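You operate a simulated robot arm through the tools that you are given. There is no shell and no other tool. Be economical: measure what you need, move in short steps, check, and stop when the job is done.

Carry out the task below with a simulated robot arm. There is one attempt and no reset: what you move stays moved.

JOB
Dip each dry basket on the tray once; move the scorched one up onto the step.
Fine: hold each under the oil till its parts shine, then stand it on the tray again.

Only the result counts: the job must be done as asked and must still hold three seconds after the hand-in. Knocking over, shifting, dropping, spilling or breaking anything else fails it.

ROBOT AND FRAMES
A 7-joint arm with a two-finger parallel gripper on a trunk, on a base that drives. Base frame: it is fixed to the floor where the robot stands at the start and does not move with it; the origin is under the middle of the robot, x ahead of it, y to its left, z up. Units: mm, rad, N and s.
With the tool pointing down near the work surface it reaches from about 100 to 600 mm from the robot's upright axis, wherever it stands. Its first joint turns from -2.897 to 2.897 rad. Payload 1.57 kg.
The TCP is the grasp point between the finger pads, 30 mm short of the fingertips. In the tool frame z runs along the fingers and y along their closing line. The gripper opens to 80 mm. The fingers are 17 mm wide and 12 mm thick; the gripper's body (40 by 82 mm) begins 80 mm behind the TCP.
Orientation is that of the tool frame in the base frame, as [roll, pitch, yaw] about the fixed x, y, z axes, in that order (R = Rz(yaw) Ry(pitch) Rx(roll)). With the fingers straight down and closing along the base's y, the tool's x points along the base's -x, its y along +y and its z along -z.

CONTROLS
- The arm moves only by the tool step_arm. Its arguments are lists of equal length, an entry for each row: "xyz": the shift along the tool's x, y, z in units of 25 mm (1.0 is 25 mm), a list of three; "turn": the turn, a rotation vector about the tool's x, y, z in units of 8 degrees (1.0 is 8 degrees), a list of three; "grip": the finger opening in mm, from 0 to 80. In form: {"xyz": [[tx, ty, tz], ...], "turn": [[wx, wy, wz], ...], "grip": [grip, ...]}. A call has 1 to 12 rows; each row shifts and turns the commanded pose from where the row before left it, along the tool's axes as they then stand. A call with a number of a shift or a turn outside -1 to 1 is refused whole. A row lasts 0.2 s, in which the tool goes at most 50 mm and 0.15 rad; a call with a longer step from one row to the next is refused whole, and so is a gripper value outside its range. A pose out of reach is approached as far as the arm can. The call stops where the force on the tool passes 40 N (or 10 N more than at its start, if that is more) or the arm is blocked; 0.2 s more then pass. Each finger travels about 72 mm/s and halts on what it meets, pressing with about 38 N; the grip force reading is that of the motor and also rises with nothing between the fingers. The clock runs only during rows and for 0.2 s after the last one: add rows that do not move to give the fingers time. The reply holds the time, the measured pose of the TCP, the force on the tool along the base axes, the opening and the grip force, in the units named above and with some noise, with the torque about the TCP (base axes, N m) and any sound that the robot's microphone picked up.
- Cameras (640 x 400 px; columns grow to the right, rows downward): "scene" is now at [244.2, -3.1, 1520.1]; the picture's right is [-0.24, -0.97, 0.00], its down [-0.66, 0.16, -0.74] and it looks along [0.71, -0.18, -0.68] (base axes); focal length 215 px, centre (320, 200). "wrist" rides on the gripper at [72, -7, -122] in the tool frame; the picture's right is [0.09, 1.00, 0.00], its down [-0.84, 0.08, -0.54] and it looks along [-0.54, 0.05, 0.84] (tool axes); focal length 238 px, centre (320, 200). There is no depth. A picture from a camera that has moved, and an enlarged one, comes with that camera's place and axes in the base frame and with its lens. The place of the scene camera against the robot may be out by one fixed shift of up to 25 mm in any direction.
- snapshot(camera): a new picture of that camera. It takes no simulated time.
- lift_body(by): slides the trunk up (or, below 0, down) by that many mm; the arm and the scene camera ride with it, the base frame stays. It gives what a move gives, with no picture.
- base_move(legs): drives the robot by 1 to 6 legs, each [ahead, left, turn to the left] in mm, mm and rad, along the robot's own axes; the way and the turn of a leg run together, so that a leg with both is an arc; at most 1500 mm and 3.142 rad a leg. The arm and the cameras ride along, it lands a little off, and it stops where it bumps. It gives what a move gives.
- head_to(pan, tilt): turns the head with the scene camera to pan (to the left, within 1.501 rad either way) and tilt (down, from -0.506 to 1.204), counted from straight ahead of the robot. It gives what a move gives.
- enlarge(camera, box): a new picture of the part [left, top, right, bottom] of that camera's present view, enlarged. It takes no simulated time.
- hand_in(): hands the job in; it is judged then, once.

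Work in short steps. Places have to be worked out from the pictures, the camera data and where the tool is seen: move nearer, look again, correct. Check each grasp and each placing, and mend what went wrong. You have 120 turns and 82 pictures in all, those below and enlarged ones among them. Open the gripper and draw the arm clear of the work before you hand the job in, unless the task says otherwise; then end with one line.

The tools are called after "Call:" as a command line: name --argument value ..., lists and objects as JSON in quotes. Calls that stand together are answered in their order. step_arm: Moves the arm, as the interface text tells. Its arguments: {"type":"object","properties":{"xyz":{"type":"array","items":{"type":"array","items":{"type":"number"}}},"turn":{"type":"array","items":{"type":"array","items":{"type":"number"}}},"grip":{"type":"array","items":{"type":"number"}}},"required":["xyz","turn","grip"]} The other tools are called the same way: lift_body (by) slides the trunk up or down; base_move (legs) drives the base; head_to (pan, tilt) turns the head that bears the scene camera; snapshot (camera) takes a picture; enlarge (camera, box) takes an enlarged picture of a part of a camera's view; hand_in () hands the job in.

At the start:

```text
time: 0.0
ee_pos: [363.4, -146.0, 1385.0]
tool_rot: [3.141, 0.0, 3.142]
wrist_force: [0.5, -0.1, -0.2]
moment: [0.0, 0.02, 0.01]
gripper_width: 79.8
grip_force: 0.1
trunk travel left (down, up): [-750.0, 240.0]
robot x, y, heading: [1.0, 1.6, 0.003]
head pan, tilt: [-0.241, 0.744]
```

scene: 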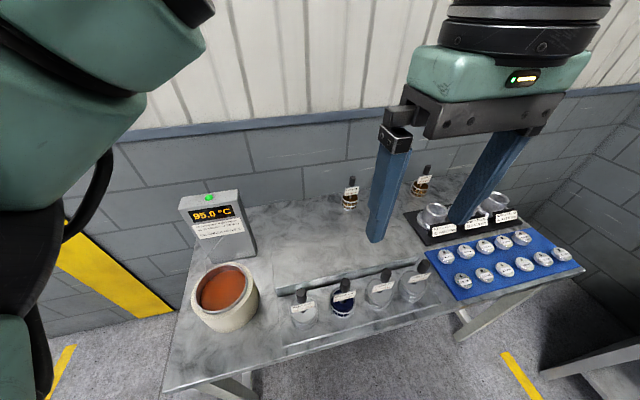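
wrist: 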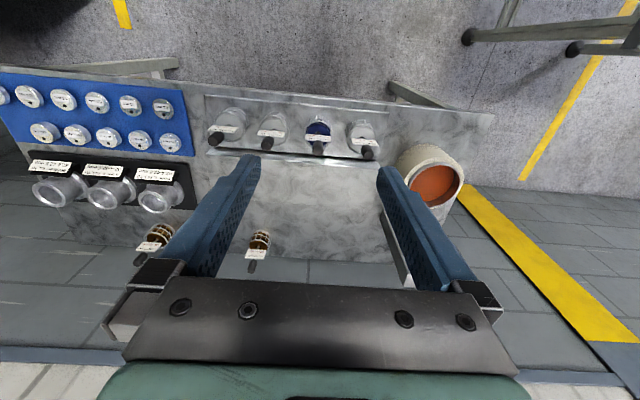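

The table holds an oil pot, four handled baskets in front, and two more items behind. I enlarge to read labels.

Call:
enlarge --camera "scene" --box '[260, 240, 460, 350]'

Call:
enlarge --camera "scene" --box '[160, 180, 280, 260]'

Call:
enlarge --camera "scene" --box '[320, 160, 560, 300]'

```text
3.20 times, centred on (360, 295) of scene
camera zoom: at [244.2, -3.1, 1520.1], right [-0.24, -0.97, 0.0], down [-0.66, 0.16, -0.74], along [0.71, -0.18, -0.68], focal length 688 px, centre (192, -104)
```

zoom: 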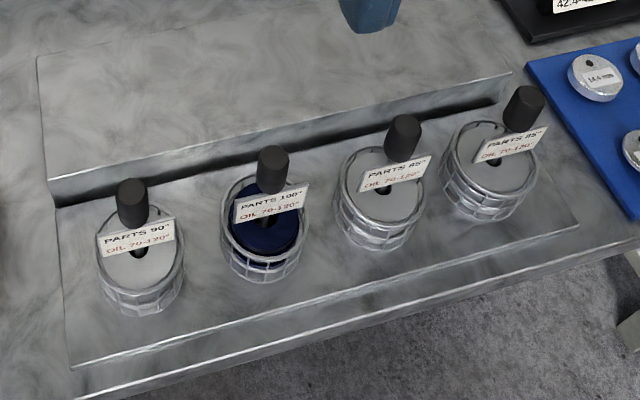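

```text
5.00 times, centred on (220, 220) of scene
camera zoom: at [244.2, -3.1, 1520.1], right [-0.24, -0.97, 0.0], down [-0.66, 0.16, -0.74], along [0.71, -0.18, -0.68], focal length 1075 px, centre (820, 100)
```

zoom: 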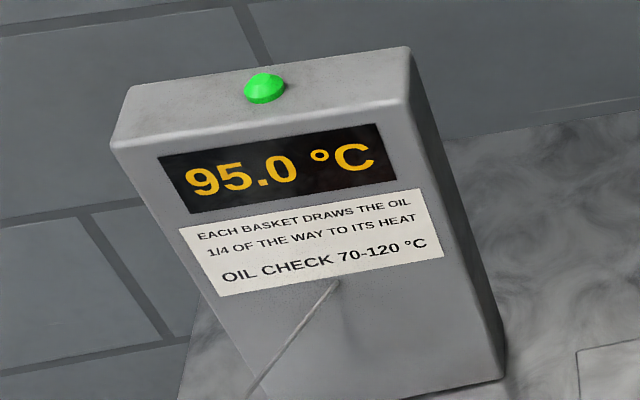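

```text
2.67 times, centred on (440, 230) of scene
camera zoom: at [244.2, -3.1, 1520.1], right [-0.24, -0.97, 0.0], down [-0.66, 0.16, -0.74], along [0.71, -0.18, -0.68], focal length 573 px, centre (0, 120)
```

zoom: 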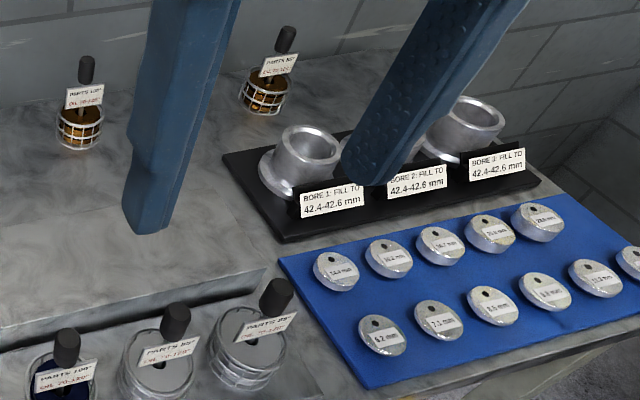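

I need the exact labels and look of each basket.

Call:
enlarge --camera "scene" --box '[285, 270, 365, 330]'

Call:
enlarge --camera "scene" --box '[360, 255, 440, 315]'

Call:
enlarge --camera "scene" --box '[335, 160, 445, 220]'

Call:
enlarge --camera "scene" --box '[170, 240, 290, 340]'

```text
6.67 times, centred on (325, 300) of scene
camera zoom: at [244.2, -3.1, 1520.1], right [-0.24, -0.97, 0.0], down [-0.66, 0.16, -0.74], along [0.71, -0.18, -0.68], focal length 1433 px, centre (287, -467)
```

zoom: 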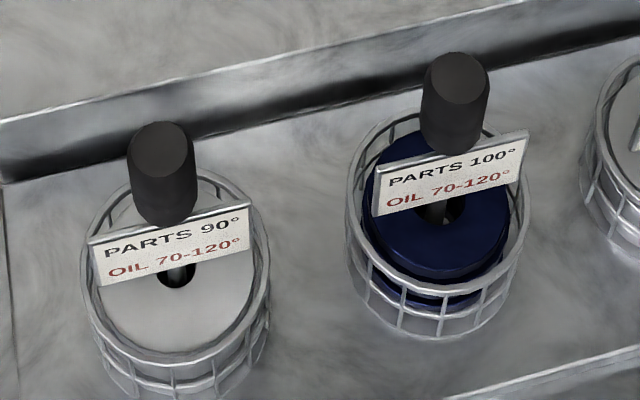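

```text
6.67 times, centred on (400, 285) of scene
camera zoom: at [244.2, -3.1, 1520.1], right [-0.24, -0.97, 0.0], down [-0.66, 0.16, -0.74], along [0.71, -0.18, -0.68], focal length 1433 px, centre (-213, -367)
```

zoom: 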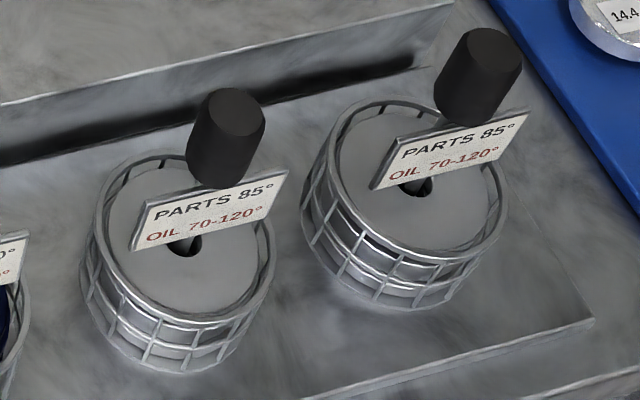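

```text
5.82 times, centred on (390, 190) of scene
camera zoom: at [244.2, -3.1, 1520.1], right [-0.24, -0.97, 0.0], down [-0.66, 0.16, -0.74], along [0.71, -0.18, -0.68], focal length 1251 px, centre (-87, 258)
```

zoom: 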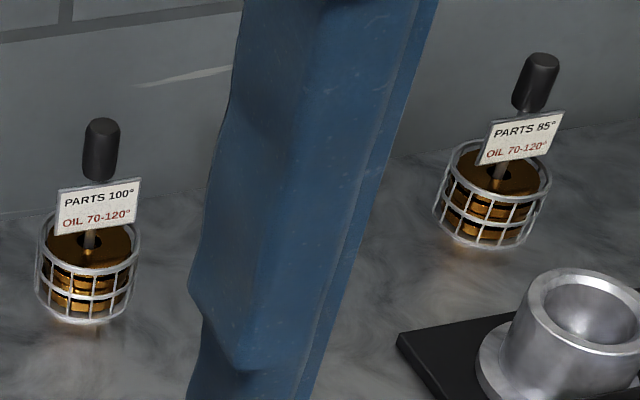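

```text
4.00 times, centred on (230, 290) of scene
camera zoom: at [244.2, -3.1, 1520.1], right [-0.24, -0.97, 0.0], down [-0.66, 0.16, -0.74], along [0.71, -0.18, -0.68], focal length 860 px, centre (680, -160)
```

zoom: 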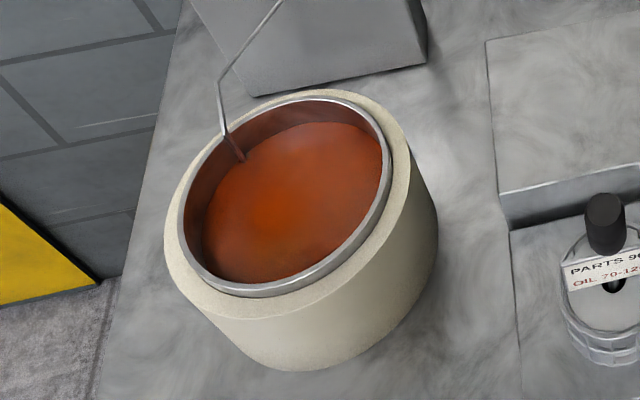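

Grey parts are dry (90°, 85°, 85°), the blue one is scorched and the amber ones are already oiled. Any dipping order keeps the oil in 70–120. By triangulation the handle tops are at x≈498, z≈950, y≈-18, -139 (blue), -266 and -388, and the pot is at about (564, 187). I'll look down to see the clearance between base and table before driving.

Call:
head_to --pan 0 --tilt 1.2

Call:
snapshot --camera "scene"

```text
time: 0.9
ee_pos: [362.5, -146.5, 1386.5]
tool_rot: [3.141, 0.001, 3.14]
wrist_force: [0.3, 0.5, 0.3]
moment: [0.0, 0.0, 0.0]
gripper_width: 80.1
grip_force: 0.0
trunk travel left (down, up): [-750.0, 240.0]
robot x, y, heading: [-2.5, -3.0, -0.005]
head pan, tilt: [0.0, 1.201]
```

```text
72 pictures are left
camera scene: at [219.4, 16.7, 1487.8], right [0.0, -1.0, 0.0], down [-0.93, 0.0, -0.36], along [0.36, 0.0, -0.93], focal length 215 px, centre (320, 200)
```

scene: 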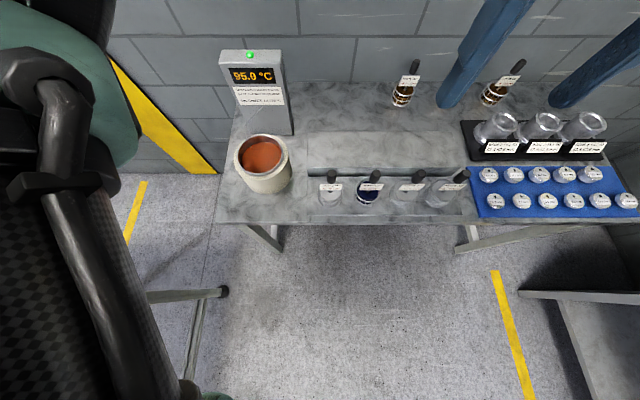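

The table front is at x≈394 with no visible obstruction ahead. I drive a little forward and right, and lower the trunk.

Call:
base_move --legs '[[50, -70, 0]]'

Call:
lift_body --by -280

Call:
head_to --pan 0.0 --tilt 0.9

Call:
snapshot --camera "scene"

Call:
snapshot --camera "wrist"

```text
time: 2.0
ee_pos: [413.4, -216.4, 1385.3]
tool_rot: [-3.141, 0.0, -3.141]
wrist_force: [0.8, -0.5, 0.7]
moment: [0.01, 0.0, -0.01]
gripper_width: 80.0
grip_force: 0.0
trunk travel left (down, up): [-750.0, 240.0]
robot x, y, heading: [49.2, -68.5, -0.004]
head pan, tilt: [0.0, 1.201]
```

```text
time: 4.8
ee_pos: [412.2, -215.6, 1106.2]
tool_rot: [-3.141, -0.001, -3.141]
wrist_force: [-0.2, -0.2, 0.4]
moment: [0.01, -0.01, -0.02]
gripper_width: 80.0
grip_force: 0.1
trunk travel left (down, up): [-470.0, 520.0]
robot x, y, heading: [43.9, -72.2, 0.004]
head pan, tilt: [0.0, 1.201]
```

```text
time: 5.6
ee_pos: [410.9, -215.5, 1105.4]
tool_rot: [-3.141, 0.001, 3.14]
wrist_force: [-0.3, -0.3, 0.3]
moment: [0.02, 0.0, 0.01]
gripper_width: 80.0
grip_force: 0.1
trunk travel left (down, up): [-470.0, 520.0]
robot x, y, heading: [50.3, -66.2, 0.002]
head pan, tilt: [0.0, 0.901]
```

```text
71 pictures are left
camera scene: at [288.3, -53.1, 1227.5], right [0.0, -1.0, 0.0], down [-0.78, 0.0, -0.62], along [0.62, 0.0, -0.78], focal length 215 px, centre (320, 200)
```

scene: 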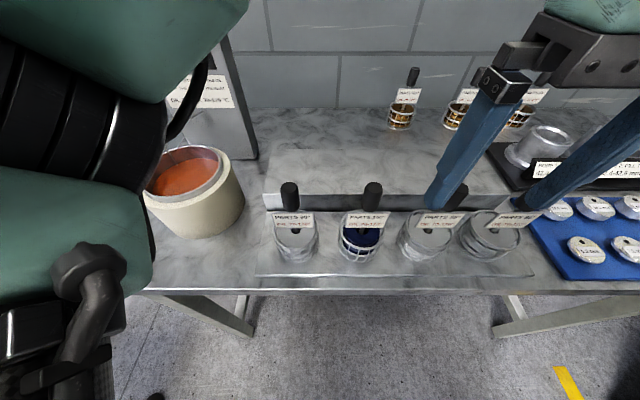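

```text
70 pictures are left
camera wrist: at [340.3, -222.0, 1226.6], right [-0.09, 1.0, 0.0], down [0.84, 0.08, 0.54], along [0.54, 0.05, -0.84], focal length 238 px, centre (320, 200)
```

wrist: 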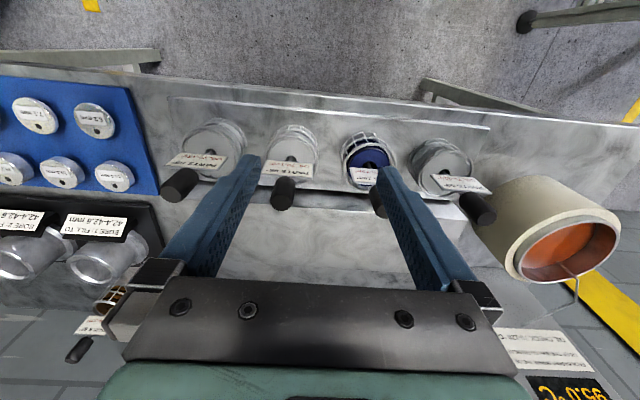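

By comparing wrist views, the handle tops are at about x≈476, z≈1018, with y≈-30, -140, -250 and -360. I move above the third basket (85°) at the current height and look.

Call:
step_arm --xyz '[[-0.67, -0.345, 0], [-0.67, -0.345, 0], [-0.67, -0.345, 0], [-0.67, -0.345, 0], [0, 0, 0]]' --turn '[[0, 0, 0], [0, 0, 0], [0, 0, 0], [0, 0, 0], [0, 0, 0]]' --grip '[80, 80, 80, 80, 80]'

Call:
snapshot --camera "wrist"

Call:
snapshot --camera "scene"

```text
time: 6.8
ee_pos: [478.0, -252.8, 1103.1]
tool_rot: [-3.141, -0.001, 3.139]
wrist_force: [0.3, -1.4, -0.2]
moment: [0.01, 0.0, 0.0]
gripper_width: 80.1
grip_force: 0.0
trunk travel left (down, up): [-470.0, 520.0]
robot x, y, heading: [49.9, -69.8, -0.003]
head pan, tilt: [0.0, 0.901]
```

```text
69 pictures are left
camera wrist: at [407.7, -258.5, 1225.6], right [-0.09, 1.0, 0.0], down [0.84, 0.08, 0.54], along [0.54, 0.05, -0.84], focal length 238 px, centre (320, 200)
```

wrist: 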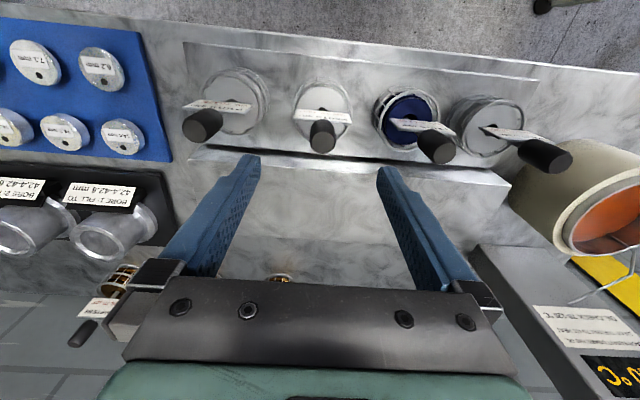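

```text
68 pictures are left
camera scene: at [288.2, -53.0, 1227.6], right [0.0, -1.0, 0.0], down [-0.78, 0.0, -0.62], along [0.62, 0.0, -0.78], focal length 215 px, centre (320, 200)
```

scene: 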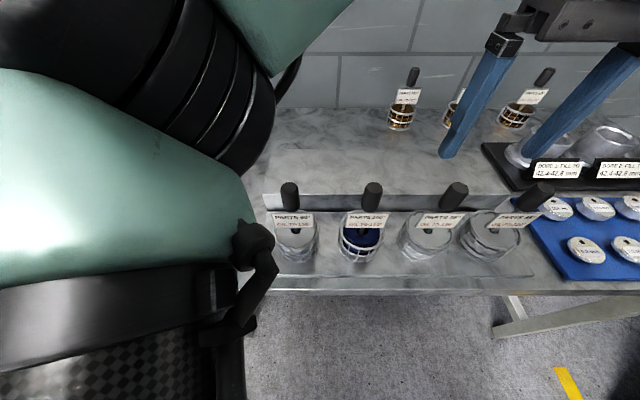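

The third handle top re-triangulates to (488, -249, 1002). I come down with open fingers to z≈1035 and check the alignment.

Call:
step_arm --xyz '[[-0.36, 0.16, 0.5], [0, 0, 0.8], [0, 0, 0.8], [0, 0, 0.6], [0, 0, 0]]' --turn '[[0, 0, 0], [0, 0, 0], [0, 0, 0], [0, 0, 0], [0, 0, 0]]' --grip '[80, 80, 80, 80, 80]'

Call:
snapshot --camera "wrist"

Call:
snapshot --camera "scene"

```text
time: 8.0
ee_pos: [488.7, -245.9, 1037.7]
tool_rot: [3.141, 0.001, -3.14]
wrist_force: [-0.2, 0.0, 0.1]
moment: [-0.03, 0.03, -0.01]
gripper_width: 80.0
grip_force: 0.1
trunk travel left (down, up): [-470.0, 520.0]
robot x, y, heading: [50.1, -66.5, 0.003]
head pan, tilt: [0.0, 0.901]
```

```text
67 pictures are left
camera wrist: at [416.5, -252.5, 1158.9], right [-0.09, 1.0, 0.0], down [0.84, 0.08, 0.54], along [0.54, 0.05, -0.84], focal length 238 px, centre (320, 200)
```

wrist: 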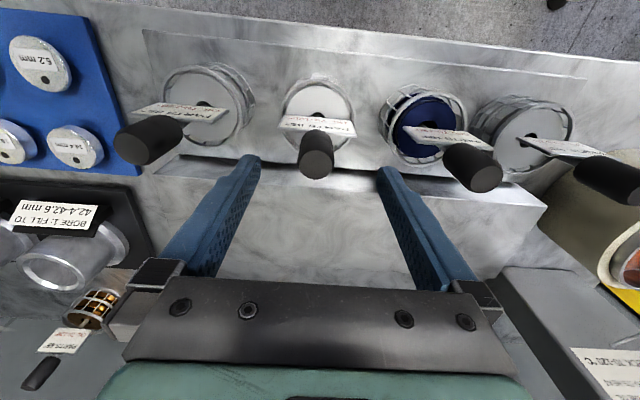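

```text
66 pictures are left
camera scene: at [288.3, -53.1, 1227.6], right [0.0, -1.0, 0.0], down [-0.78, 0.0, -0.62], along [0.62, 0.0, -0.78], focal length 215 px, centre (320, 200)
```

scene: 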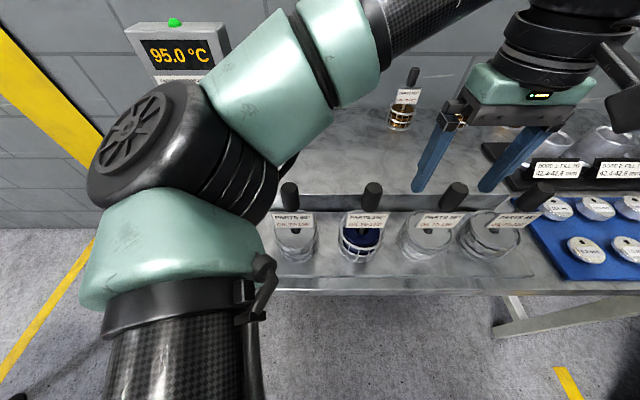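

I enlarge to pin down the handle's top face.

Call:
enlarge --camera "wrist" --box '[240, 80, 400, 180]'

Call:
enlarge --camera "scene" --box '[390, 110, 550, 260]'

```text
4.00 times, centred on (320, 130) of wrist
camera zoom: at [416.5, -252.5, 1158.9], right [-0.09, 1.0, 0.0], down [0.84, 0.08, 0.54], along [0.54, 0.05, -0.84], focal length 953 px, centre (320, 480)
```

zoom: 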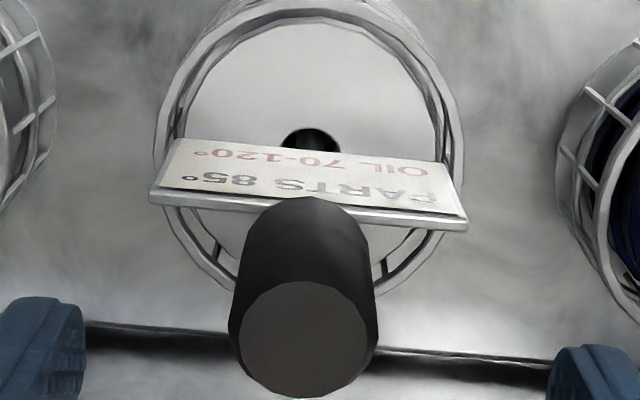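

```text
2.67 times, centred on (470, 185) of scene
camera zoom: at [288.3, -53.1, 1227.6], right [0.0, -1.0, 0.0], down [-0.78, 0.0, -0.62], along [0.62, 0.0, -0.78], focal length 573 px, centre (-80, 240)
```

zoom: 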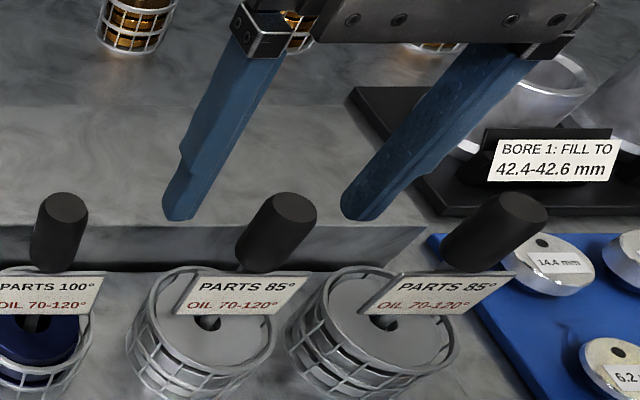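

The handle top is about (482, -249, 1012). I centre on it, descend 25 mm and look before closing.

Call:
step_arm --xyz '[[0.26, -0.12, 0], [0, 0, 0.5], [0, 0, 0.5], [0, 0, 0]]' --turn '[[0, 0, 0], [0, 0, 0], [0, 0, 0], [0, 0, 0]]' --grip '[80, 80, 80, 80]'

Call:
enlarge --camera "wrist" --box '[220, 80, 420, 205]'

Call:
enlarge --camera "scene" --box '[390, 130, 550, 260]'

```text
time: 9.0
ee_pos: [480.6, -249.6, 1012.5]
tool_rot: [-3.141, 0.0, 3.141]
wrist_force: [-0.8, -0.6, -0.4]
moment: [0.0, -0.02, 0.01]
gripper_width: 80.0
grip_force: 0.0
trunk travel left (down, up): [-470.0, 520.0]
robot x, y, heading: [46.6, -70.7, -0.0]
head pan, tilt: [0.0, 0.901]
```

```text
3.20 times, centred on (320, 142) of wrist
camera zoom: at [409.7, -256.2, 1133.6], right [-0.09, 1.0, 0.0], down [0.84, 0.08, 0.54], along [0.54, 0.05, -0.84], focal length 763 px, centre (320, 384)
```

zoom: 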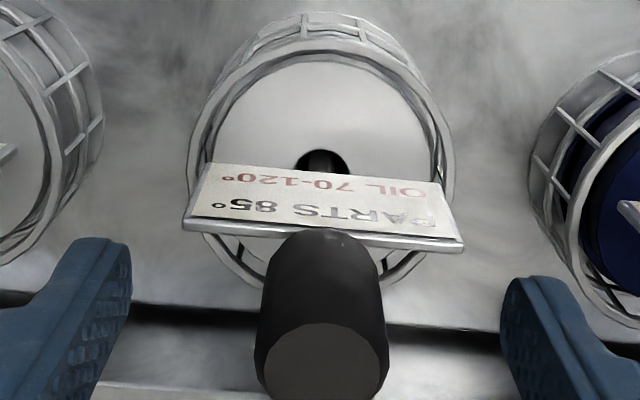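

```text
3.08 times, centred on (470, 195) of scene
camera zoom: at [288.3, -53.1, 1227.6], right [0.0, -1.0, 0.0], down [-0.78, 0.0, -0.62], along [0.62, 0.0, -0.78], focal length 661 px, centre (-142, 215)
```

zoom: 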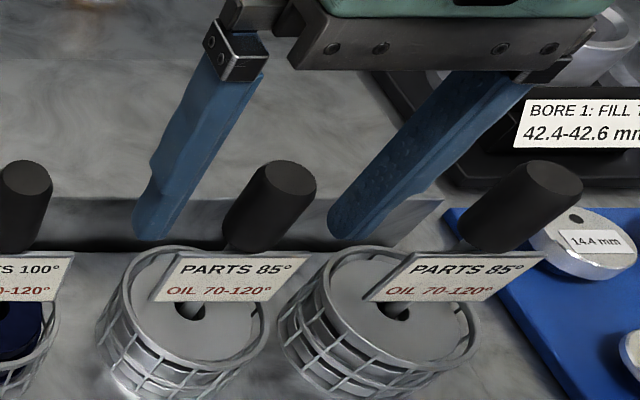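

The handle top is confirmed at (483, -249, 1012) and the fingers straddle it. I nudge 2 mm and 5 mm down, then close.

Call:
step_arm --xyz '[[-0.08, 0, 0.2], [0, 0, 0], [0, 0, 0], [0, 0, 0], [0, 0, 0]]' --turn '[[0, 0, 0], [0, 0, 0], [0, 0, 0], [0, 0, 0], [0, 0, 0]]' --grip '[80, 40, 20, 10, 10]'

```text
time: 10.2
ee_pos: [484.0, -250.6, 1006.4]
tool_rot: [3.141, -0.001, -3.141]
wrist_force: [0.2, -1.9, 0.2]
moment: [0.11, -0.1, 0.0]
gripper_width: 23.6
grip_force: 35.6
trunk travel left (down, up): [-470.0, 520.0]
robot x, y, heading: [49.8, -68.4, 0.003]
head pan, tilt: [0.0, 0.901]
```

Gripped at 23.6 mm. I lift 50 mm and check.

Call:
step_arm --xyz '[[0, 0, -0.2], [0, 0, -0.4], [0, 0, -0.7], [0, 0, -0.7], [0, 0, 0]]' --turn '[[0, 0, 0], [0, 0, 0], [0, 0, 0], [0, 0, 0], [0, 0, 0]]' --grip '[10, 10, 10, 10, 10]'

Call:
snapshot --camera "scene"

```text
time: 11.4
ee_pos: [484.9, -250.0, 1055.6]
tool_rot: [3.141, -0.001, 3.138]
wrist_force: [0.3, 0.8, -18.7]
moment: [-0.11, -0.11, 0.01]
gripper_width: 23.8
grip_force: 35.2
trunk travel left (down, up): [-470.0, 520.0]
robot x, y, heading: [50.6, -70.9, -0.006]
head pan, tilt: [0.0, 0.901]
```

```text
61 pictures are left
camera scene: at [289.6, -53.6, 1227.2], right [0.0, -1.0, 0.0], down [-0.78, 0.0, -0.62], along [0.62, 0.0, -0.78], focal length 215 px, centre (320, 200)
```

scene: 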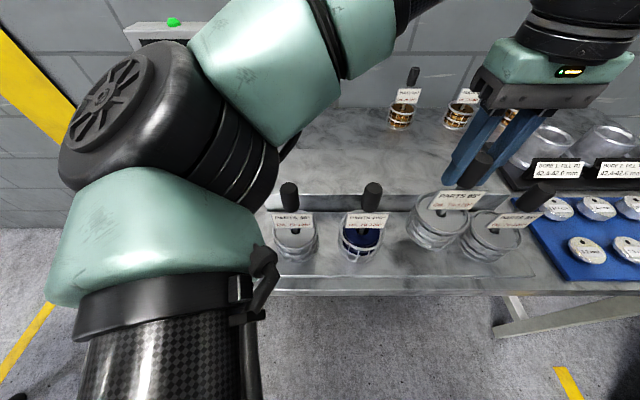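

The basket is free. Its base hangs about 137 mm below the TCP and other handles reach 1012, so I raise the trunk 125 mm for the carry.

Call:
lift_body --by 125

Call:
snapshot --camera "scene"

Call:
snapshot --camera "wrist"

```text
time: 13.0
ee_pos: [485.6, -249.7, 1181.0]
tool_rot: [3.141, -0.002, 3.14]
wrist_force: [0.0, -0.5, -18.3]
moment: [-0.1, -0.11, 0.0]
gripper_width: 23.5
grip_force: 35.7
trunk travel left (down, up): [-595.0, 395.0]
robot x, y, heading: [50.8, -69.1, 0.0]
head pan, tilt: [0.0, 0.901]
```

```text
60 pictures are left
camera scene: at [289.8, -53.7, 1352.2], right [0.0, -1.0, 0.0], down [-0.78, 0.0, -0.62], along [0.62, 0.0, -0.78], focal length 215 px, centre (320, 200)
```

scene: 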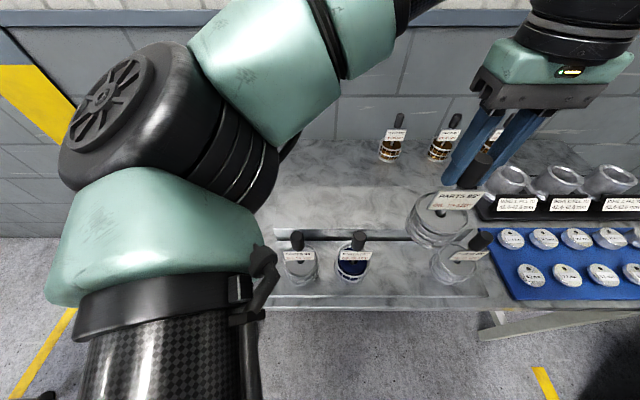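

```text
59 pictures are left
camera wrist: at [413.3, -256.6, 1302.2], right [-0.09, 1.0, 0.0], down [0.84, 0.08, 0.54], along [0.54, 0.05, -0.84], focal length 238 px, centre (320, 200)
```

wrist: 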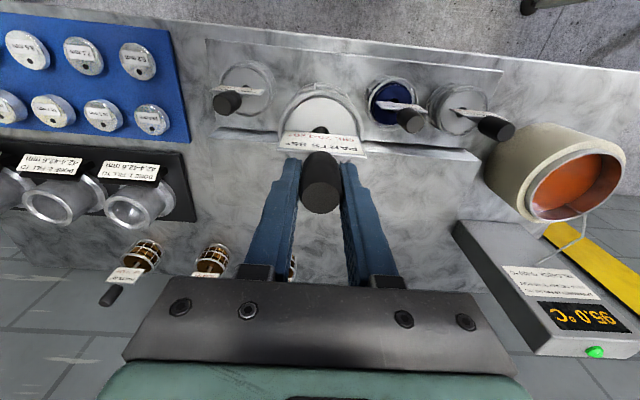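

Holding steady at 18 N. I carry the basket left at this height toward the pot, in two legs.

Call:
step_arm --xyz '[[0, 0.4, 0], [0, 0.8, 0], [0, 0.8, 0], [0, 0.8, 0], [0, 0.8, 0], [0, 0.8, 0], [0, 0.8, 0], [0, 0.8, 0], [0, 0.8, 0], [0, 0.8, 0], [0, 0.8, 0], [0, 0.4, 0]]' --turn '[[0, 0, 0], [0, 0, 0], [0, 0, 0], [0, 0, 0], [0, 0, 0], [0, 0, 0], [0, 0, 0], [0, 0, 0], [0, 0, 0], [0, 0, 0], [0, 0, 0], [0, 0, 0]]' --grip '[10, 10, 10, 10, 10, 10, 10, 10, 10, 10, 10, 10]'

Call:
snapshot --camera "scene"

Call:
snapshot --camera "wrist"

```text
time: 15.6
ee_pos: [487.1, -29.8, 1181.2]
tool_rot: [-3.14, -0.002, -3.141]
wrist_force: [-0.6, 0.8, -17.9]
moment: [0.12, -0.11, 0.0]
gripper_width: 23.7
grip_force: 36.2
trunk travel left (down, up): [-595.0, 395.0]
robot x, y, heading: [48.9, -70.0, 0.004]
head pan, tilt: [0.0, 0.901]
```

```text
58 pictures are left
camera scene: at [289.6, -52.8, 1352.3], right [0.0, -1.0, 0.0], down [-0.78, 0.0, -0.62], along [0.62, 0.0, -0.78], focal length 215 px, centre (320, 200)
```

scene: 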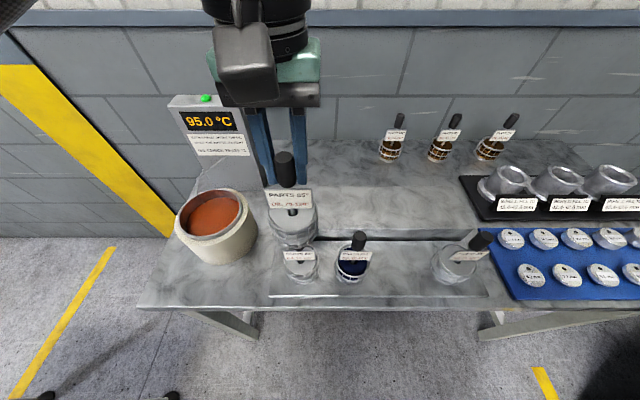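

```text
57 pictures are left
camera wrist: at [415.3, -35.2, 1302.7], right [-0.09, 1.0, 0.0], down [0.84, 0.08, 0.54], along [0.54, 0.05, -0.84], focal length 238 px, centre (320, 200)
```

wrist: 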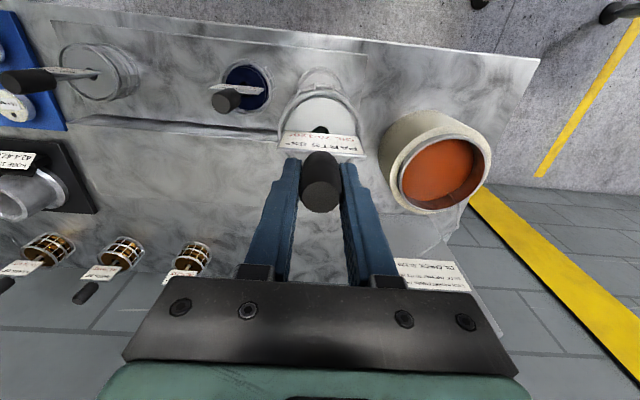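

The pot rim centre triangulates to about (566, 166, 972). I continue over it and re-measure.

Call:
step_arm --xyz '[[-0.15, 0.4, 0], [-0.3, 0.8, 0], [-0.3, 0.8, 0], [-0.3, 0.8, 0], [-0.3, 0.8, 0], [-0.3, 0.8, 0], [-0.3, 0.8, 0], [-0.3, 0.8, 0], [-0.3, 0.8, 0], [-0.3, 0.8, 0], [-0.1, 0.2, 0], [0, 0, 0]]' --turn '[[0, 0, 0], [0, 0, 0], [0, 0, 0], [0, 0, 0], [0, 0, 0], [0, 0, 0], [0, 0, 0], [0, 0, 0], [0, 0, 0], [0, 0, 0], [0, 0, 0], [0, 0, 0]]' --grip '[10, 10, 10, 10, 10, 10, 10, 10, 10, 10, 10, 10]'

Call:
snapshot --camera "scene"

Call:
snapshot --camera "wrist"

```text
time: 18.2
ee_pos: [560.7, 166.3, 1181.3]
tool_rot: [-3.139, -0.001, -3.141]
wrist_force: [-0.3, 0.7, -18.1]
moment: [-0.08, -0.12, 0.0]
gripper_width: 23.7
grip_force: 36.0
trunk travel left (down, up): [-595.0, 395.0]
robot x, y, heading: [44.5, -73.2, 0.0]
head pan, tilt: [0.0, 0.901]
```

```text
56 pictures are left
camera scene: at [289.9, -52.2, 1352.2], right [0.0, -1.0, 0.0], down [-0.78, 0.0, -0.62], along [0.62, 0.0, -0.78], focal length 215 px, centre (320, 200)
```

scene: 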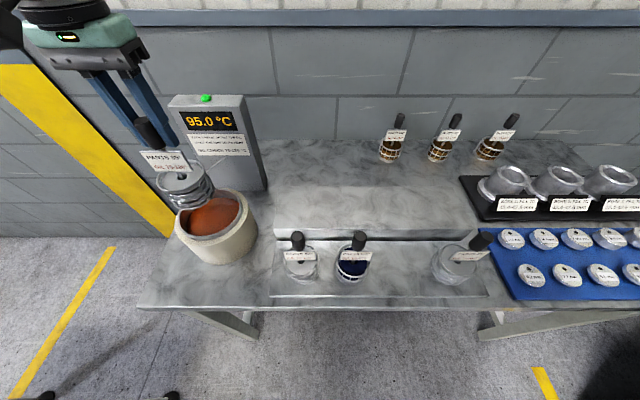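

```text
55 pictures are left
camera wrist: at [489.0, 160.3, 1303.3], right [-0.09, 1.0, 0.0], down [0.84, 0.08, 0.54], along [0.54, 0.05, -0.84], focal length 238 px, centre (320, 200)
```

wrist: 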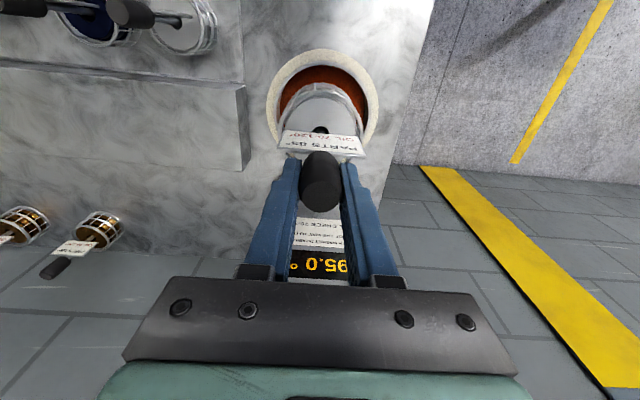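

The basket hangs over the pot. I enlarge to see rim centring and the probe wire.

Call:
enlarge --camera "wrist" --box '[240, 30, 400, 160]'

Call:
enlarge --camera "scene" --box '[130, 120, 290, 270]'

```text
3.08 times, centred on (320, 95) of wrist
camera zoom: at [489.0, 160.3, 1303.3], right [-0.09, 1.0, 0.0], down [0.84, 0.08, 0.54], along [0.54, 0.05, -0.84], focal length 733 px, centre (320, 523)
```

zoom: 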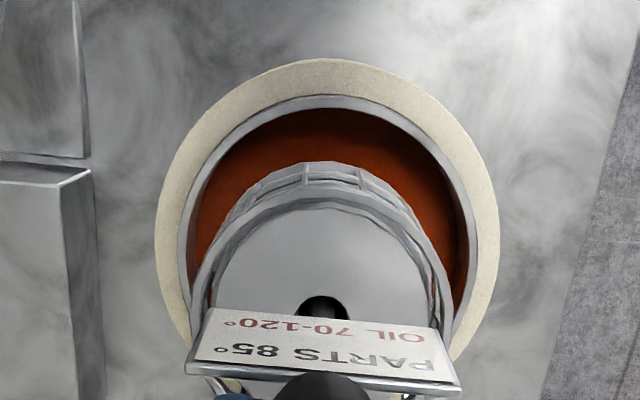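

```text
2.67 times, centred on (210, 195) of scene
camera zoom: at [289.9, -52.2, 1352.2], right [0.0, -1.0, 0.0], down [-0.78, 0.0, -0.62], along [0.62, 0.0, -0.78], focal length 573 px, centre (613, 213)
```

zoom: 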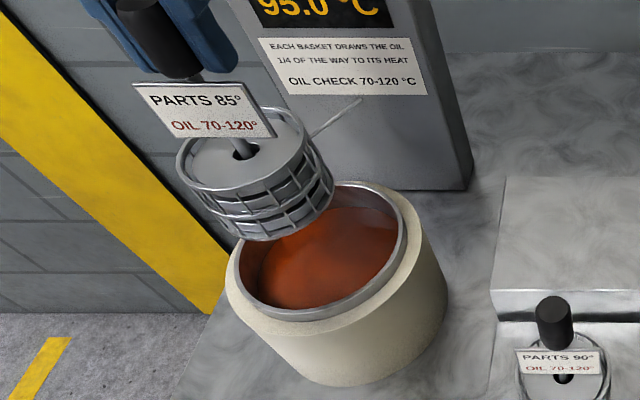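

The pot centre is (565, 170), inner radius ≈60, rim z≈972, and basket radius ≈37. I centre and lower to TCP ≈1045, watching the force.

Call:
step_arm --xyz '[[-0.15, 0.1, 0], [0, 0, 0.6], [0, 0, 0.6], [0, 0, 0.6], [0, 0, 0.6], [0, 0, 0.6], [0, 0, 0.6], [0, 0, 0.6], [0, 0, 0.6], [0, 0, 0.6], [0, 0, 0]]' --turn '[[0, 0, 0], [0, 0, 0], [0, 0, 0], [0, 0, 0], [0, 0, 0], [0, 0, 0], [0, 0, 0], [0, 0, 0], [0, 0, 0], [0, 0, 0], [0, 0, 0]]' --grip '[10, 10, 10, 10, 10, 10, 10, 10, 10, 10, 10]'

Call:
enlarge --camera "wrist" --box '[200, 0, 440, 180]'

Call:
enlarge --camera "scene" --box '[130, 90, 290, 270]'

```text
time: 20.6
ee_pos: [564.6, 168.3, 1046.8]
tool_rot: [-3.139, -0.002, 3.141]
wrist_force: [0.6, -0.1, -18.0]
moment: [0.1, -0.14, -0.03]
gripper_width: 23.8
grip_force: 36.2
trunk travel left (down, up): [-595.0, 395.0]
robot x, y, heading: [47.7, -66.9, 0.002]
head pan, tilt: [0.0, 0.901]
```

```text
2.22 times, centred on (320, 90) of wrist
camera zoom: at [492.4, 162.7, 1167.6], right [-0.09, 1.0, 0.0], down [0.84, 0.08, 0.54], along [0.54, 0.05, -0.84], focal length 530 px, centre (320, 444)
```

zoom: 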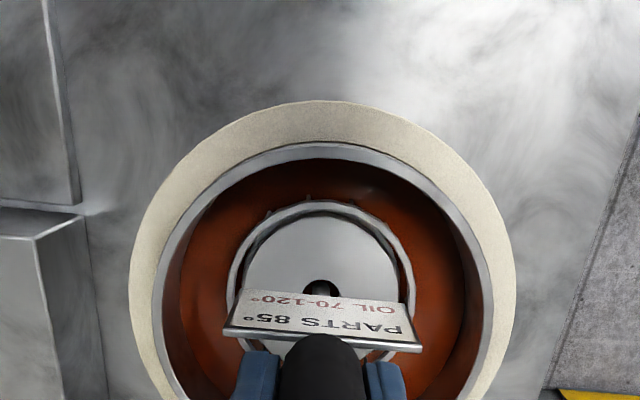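

```text
2.22 times, centred on (210, 180) of scene
camera zoom: at [289.8, -52.4, 1352.2], right [0.0, -1.0, 0.0], down [-0.78, 0.0, -0.62], along [0.62, 0.0, -0.78], focal length 478 px, centre (564, 244)
```

zoom: 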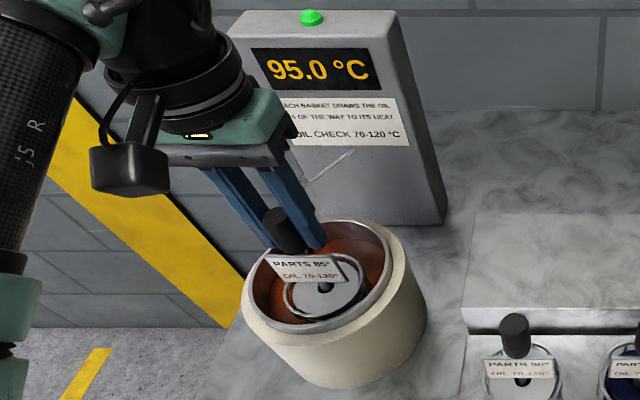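

Centred and partly in the oil. I lower another 20 mm gently.

Call:
step_arm --xyz '[[0, 0, 0.3], [0, 0, 0.3], [0, 0, 0.2], [0, 0, 0], [0, 0, 0]]' --turn '[[0, 0, 0], [0, 0, 0], [0, 0, 0], [0, 0, 0], [0, 0, 0]]' --grip '[10, 10, 10, 10, 10]'

Call:
enlarge --camera "wrist" --box '[200, 0, 440, 180]'

```text
time: 21.8
ee_pos: [563.0, 168.0, 1026.5]
tool_rot: [-3.139, 0.0, 3.141]
wrist_force: [0.4, 0.0, -18.3]
moment: [-0.05, -0.11, 0.02]
gripper_width: 23.6
grip_force: 35.5
trunk travel left (down, up): [-595.0, 395.0]
robot x, y, heading: [52.0, -67.5, 0.001]
head pan, tilt: [0.0, 0.901]
```

```text
2.22 times, centred on (320, 90) of wrist
camera zoom: at [491.2, 162.0, 1147.4], right [-0.09, 1.0, 0.0], down [0.84, 0.08, 0.54], along [0.54, 0.05, -0.84], focal length 530 px, centre (320, 444)
```

zoom: 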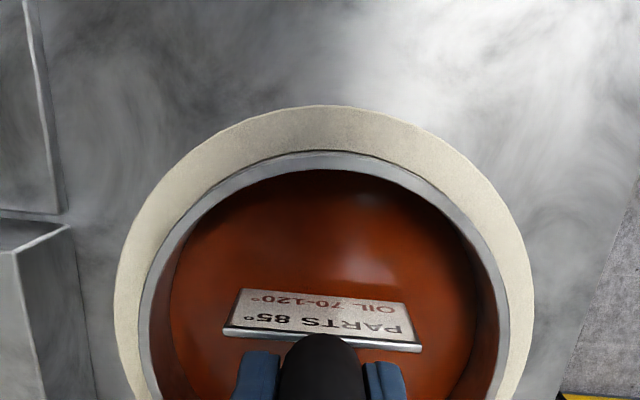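

The basket is fully submerged. I hold it there for a few seconds and watch the display.

Call:
step_arm --xyz '[[0, 0, 0], [0, 0, 0], [0, 0, 0], [0, 0, 0], [0, 0, 0], [0, 0, 0], [0, 0, 0], [0, 0, 0], [0, 0, 0], [0, 0, 0], [0, 0, 0], [0, 0, 0]]' --turn '[[0, 0, 0], [0, 0, 0], [0, 0, 0], [0, 0, 0], [0, 0, 0], [0, 0, 0], [0, 0, 0], [0, 0, 0], [0, 0, 0], [0, 0, 0], [0, 0, 0], [0, 0, 0]]' --grip '[10, 10, 10, 10, 10, 10, 10, 10, 10, 10, 10, 10]'

Call:
enlarge --camera "scene" --box '[130, 90, 290, 270]'

```text
time: 24.4
ee_pos: [562.0, 168.5, 1027.2]
tool_rot: [-3.14, -0.003, 3.141]
wrist_force: [0.2, -0.1, -17.9]
moment: [0.1, -0.11, 0.01]
gripper_width: 23.8
grip_force: 35.8
trunk travel left (down, up): [-595.0, 395.0]
robot x, y, heading: [45.0, -73.3, 0.003]
head pan, tilt: [0.0, 0.901]
```

```text
2.22 times, centred on (210, 180) of scene
camera zoom: at [289.9, -52.3, 1352.2], right [0.0, -1.0, 0.0], down [-0.78, 0.0, -0.62], along [0.62, 0.0, -0.78], focal length 478 px, centre (564, 244)
```

zoom: 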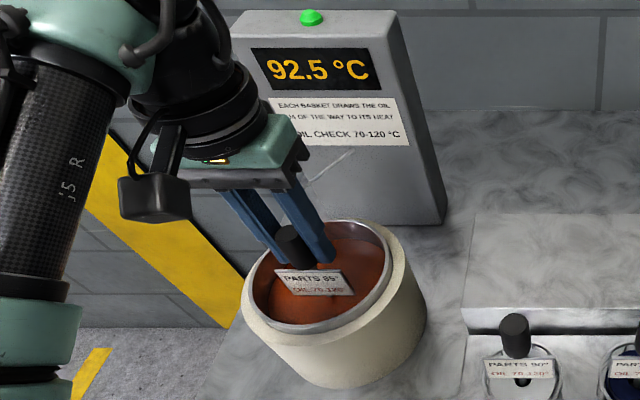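

The oil now reads 92.5 °C, as expected from one 85° dip. I hold a little longer so the parts surely coat.

Call:
step_arm --xyz '[[0, 0, 0], [0, 0, 0], [0, 0, 0], [0, 0, 0], [0, 0, 0], [0, 0, 0], [0, 0, 0], [0, 0, 0], [0, 0, 0], [0, 0, 0]]' --turn '[[0, 0, 0], [0, 0, 0], [0, 0, 0], [0, 0, 0], [0, 0, 0], [0, 0, 0], [0, 0, 0], [0, 0, 0], [0, 0, 0], [0, 0, 0]]' --grip '[10, 10, 10, 10, 10, 10, 10, 10, 10, 10]'

Call:
enlarge --camera "wrist" --box '[240, 70, 400, 170]'

```text
time: 26.6
ee_pos: [562.6, 169.5, 1025.8]
tool_rot: [-3.139, 0.0, 3.14]
wrist_force: [-0.2, -0.7, -17.9]
moment: [-0.03, -0.08, 0.03]
gripper_width: 23.5
grip_force: 36.3
trunk travel left (down, up): [-595.0, 395.0]
robot x, y, heading: [47.2, -72.5, -0.005]
head pan, tilt: [0.0, 0.901]
```

```text
4.00 times, centred on (320, 120) of wrist
camera zoom: at [491.2, 162.1, 1147.4], right [-0.09, 1.0, 0.0], down [0.84, 0.08, 0.54], along [0.54, 0.05, -0.84], focal length 953 px, centre (320, 520)
```

zoom: 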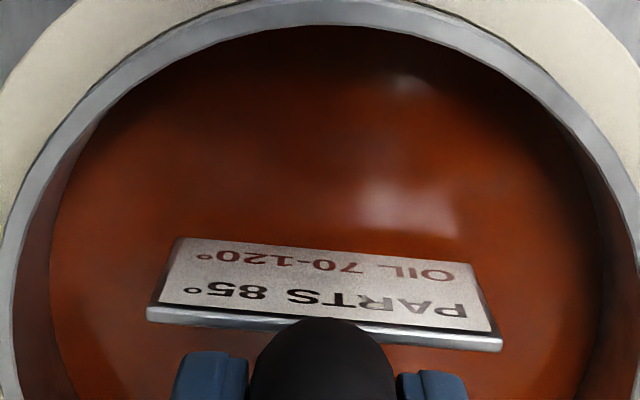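

Held about 5 s. I raise it clear of the pot and check that the parts shine.

Call:
step_arm --xyz '[[0, 0, -0.3], [0, 0, -0.6], [0, 0, -0.6], [0, 0, -0.6], [0, 0, -0.6], [0, 0, -0.6], [0, 0, -0.6], [0, 0, -0.6], [0, 0, -0.6], [0, 0, -0.6], [0, 0, -0.5], [0, 0, 0]]' --turn '[[0, 0, 0], [0, 0, 0], [0, 0, 0], [0, 0, 0], [0, 0, 0], [0, 0, 0], [0, 0, 0], [0, 0, 0], [0, 0, 0], [0, 0, 0], [0, 0, 0], [0, 0, 0]]' --grip '[10, 10, 10, 10, 10, 10, 10, 10, 10, 10, 10, 10]'

Call:
enlarge --camera "scene" --box '[110, 90, 270, 270]'

```text
time: 29.2
ee_pos: [562.6, 168.9, 1180.6]
tool_rot: [-3.141, 0.0, 3.14]
wrist_force: [0.1, -0.3, -18.0]
moment: [-0.11, -0.08, 0.01]
gripper_width: 23.8
grip_force: 35.9
trunk travel left (down, up): [-595.0, 395.0]
robot x, y, heading: [52.7, -63.4, -0.002]
head pan, tilt: [0.0, 0.901]
```

```text
2.22 times, centred on (190, 180) of scene
camera zoom: at [290.1, -52.3, 1352.1], right [0.0, -1.0, 0.0], down [-0.78, 0.0, -0.62], along [0.62, 0.0, -0.78], focal length 478 px, centre (609, 244)
```

zoom: 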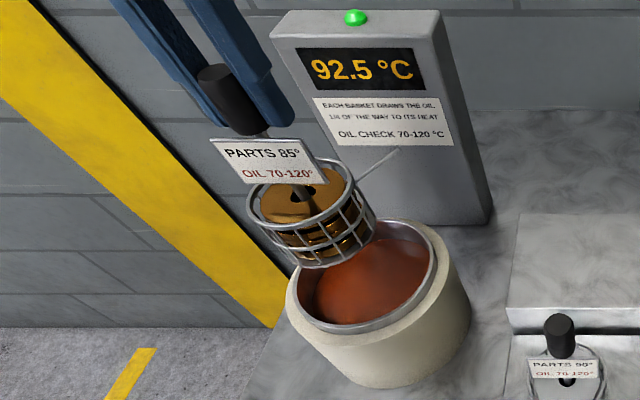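

The parts shine golden and the oil reads 92.5. I carry the basket back above its spot at (484, -250).

Call:
step_arm --xyz '[[0.15, -0.4, 0], [0.32, -0.8, 0], [0.32, -0.8, 0], [0.32, -0.8, 0], [0.32, -0.8, 0], [0.32, -0.8, 0], [0.32, -0.8, 0], [0.32, -0.8, 0], [0.32, -0.8, 0], [0.32, -0.8, 0], [0.1, -0.8, 0], [0, -0.8, 0]]' --turn '[[0, 0, 0], [0, 0, 0], [0, 0, 0], [0, 0, 0], [0, 0, 0], [0, 0, 0], [0, 0, 0], [0, 0, 0], [0, 0, 0], [0, 0, 0], [0, 0, 0], [0, 0, 0]]' --grip '[10, 10, 10, 10, 10, 10, 10, 10, 10, 10, 10, 10]'

Call:
step_arm --xyz '[[0, -0.8, 0], [0, -0.8, 0], [0, -0.8, 0], [0, -0.8, 0], [0, -0.8, 0], [0, -0.8, 0], [0, -0.8, 0], [0, -0.8, 0], [0, -0.8, 0], [0, -0.3, 0], [0, 0, 0]]' --turn '[[0, 0, 0], [0, 0, 0], [0, 0, 0], [0, 0, 0], [0, 0, 0], [0, 0, 0], [0, 0, 0], [0, 0, 0], [0, 0, 0], [0, 0, 0], [0, 0, 0]]' --grip '[10, 10, 10, 10, 10, 10, 10, 10, 10, 10, 10]'

Call:
snapshot --camera "wrist"

```text
time: 31.8
ee_pos: [483.6, -64.0, 1179.4]
tool_rot: [3.14, -0.003, 3.141]
wrist_force: [0.0, -0.8, -17.6]
moment: [-0.07, -0.08, 0.02]
gripper_width: 23.7
grip_force: 36.6
trunk travel left (down, up): [-595.0, 395.0]
robot x, y, heading: [44.2, -71.7, -0.003]
head pan, tilt: [0.0, 0.901]
```

```text
time: 34.2
ee_pos: [485.2, -251.5, 1181.9]
tool_rot: [3.139, -0.002, 3.141]
wrist_force: [1.1, 0.0, -17.6]
moment: [-0.07, -0.07, 0.04]
gripper_width: 23.5
grip_force: 35.8
trunk travel left (down, up): [-595.0, 395.0]
robot x, y, heading: [50.5, -70.8, 0.002]
head pan, tilt: [0.0, 0.901]
```

```text
46 pictures are left
camera wrist: at [413.5, -257.9, 1303.2], right [-0.09, 1.0, 0.0], down [0.84, 0.08, 0.54], along [0.54, 0.05, -0.84], focal length 238 px, centre (320, 200)
```

wrist: 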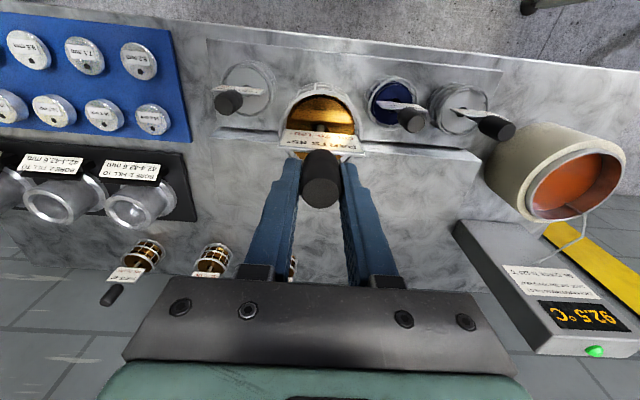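

Over its original spot. I lower to about 1017, then gently onto the tray.

Call:
step_arm --xyz '[[0, 0.04, 0.6], [0, 0, 0.6], [0, 0, 0.6], [0, 0, 0.6], [0, 0, 0.6], [0, 0, 0.6], [0, 0, 0.6], [0, 0, 0.6], [0, 0, 0.6], [0, 0, 0.6], [0, 0, 0.5], [0, 0, 0]]' --turn '[[0, 0, 0], [0, 0, 0], [0, 0, 0], [0, 0, 0], [0, 0, 0], [0, 0, 0], [0, 0, 0], [0, 0, 0], [0, 0, 0], [0, 0, 0], [0, 0, 0], [0, 0, 0]]' --grip '[10, 10, 10, 10, 10, 10, 10, 10, 10, 10, 10, 10]'

Call:
step_arm --xyz '[[0, 0, 0.15], [0, 0, 0.1], [0, 0, 0.05], [0, 0, 0.05], [0, 0, 0]]' --turn '[[0, 0, 0], [0, 0, 0], [0, 0, 0], [0, 0, 0], [0, 0, 0]]' --grip '[10, 10, 10, 10, 10]'

```text
time: 36.8
ee_pos: [483.8, -249.0, 1018.3]
tool_rot: [-3.141, -0.002, 3.14]
wrist_force: [-0.6, -0.5, -19.0]
moment: [-0.12, -0.07, -0.01]
gripper_width: 23.7
grip_force: 36.0
trunk travel left (down, up): [-595.0, 395.0]
robot x, y, heading: [49.3, -70.6, -0.001]
head pan, tilt: [0.0, 0.901]
```

```text
time: 38.0
ee_pos: [482.7, -248.7, 1012.9]
tool_rot: [-3.14, 0.006, -3.14]
wrist_force: [9.0, -5.4, 32.0]
moment: [0.82, -0.07, 0.07]
gripper_width: 23.3
grip_force: 35.6
trunk travel left (down, up): [-595.0, 395.0]
robot x, y, heading: [48.2, -70.5, -0.003]
head pan, tilt: [0.0, 0.901]
```

Contact came at 1013 with a 32 N press. I ease up and check how the basket stands before opening.

Call:
step_arm --xyz '[[0, 0, -0.1], [0, 0, 0]]' --turn '[[0, 0, 0], [0, 0, 0]]' --grip '[10, 10]'

Call:
snapshot --camera "scene"

Call:
enlarge --camera "wrist" --box '[200, 20, 440, 200]'

```text
time: 38.6
ee_pos: [483.1, -248.2, 1012.1]
tool_rot: [3.141, -0.002, 3.141]
wrist_force: [8.4, -4.4, 11.7]
moment: [0.11, -0.54, -0.1]
gripper_width: 23.7
grip_force: 36.4
trunk travel left (down, up): [-595.0, 395.0]
robot x, y, heading: [49.9, -70.1, 0.0]
head pan, tilt: [0.0, 0.901]
```

```text
45 pictures are left
camera scene: at [288.5, -53.5, 1352.3], right [0.0, -1.0, 0.0], down [-0.78, 0.0, -0.62], along [0.62, 0.0, -0.78], focal length 215 px, centre (320, 200)
```

scene: 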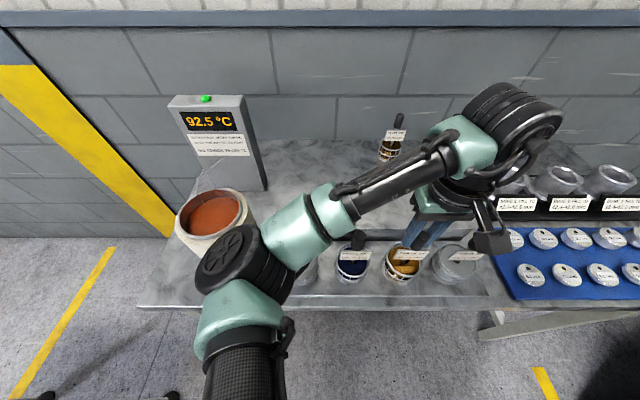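

```text
2.22 times, centred on (320, 110) of wrist
camera zoom: at [410.7, -255.1, 1133.1], right [-0.09, 1.0, 0.0], down [0.84, 0.08, 0.54], along [0.54, 0.05, -0.84], focal length 530 px, centre (320, 400)
```

zoom: 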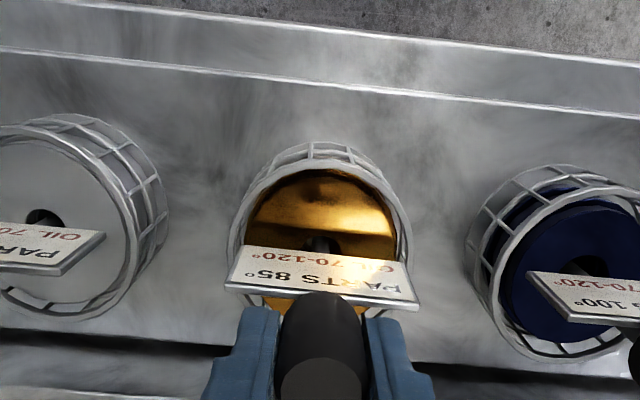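

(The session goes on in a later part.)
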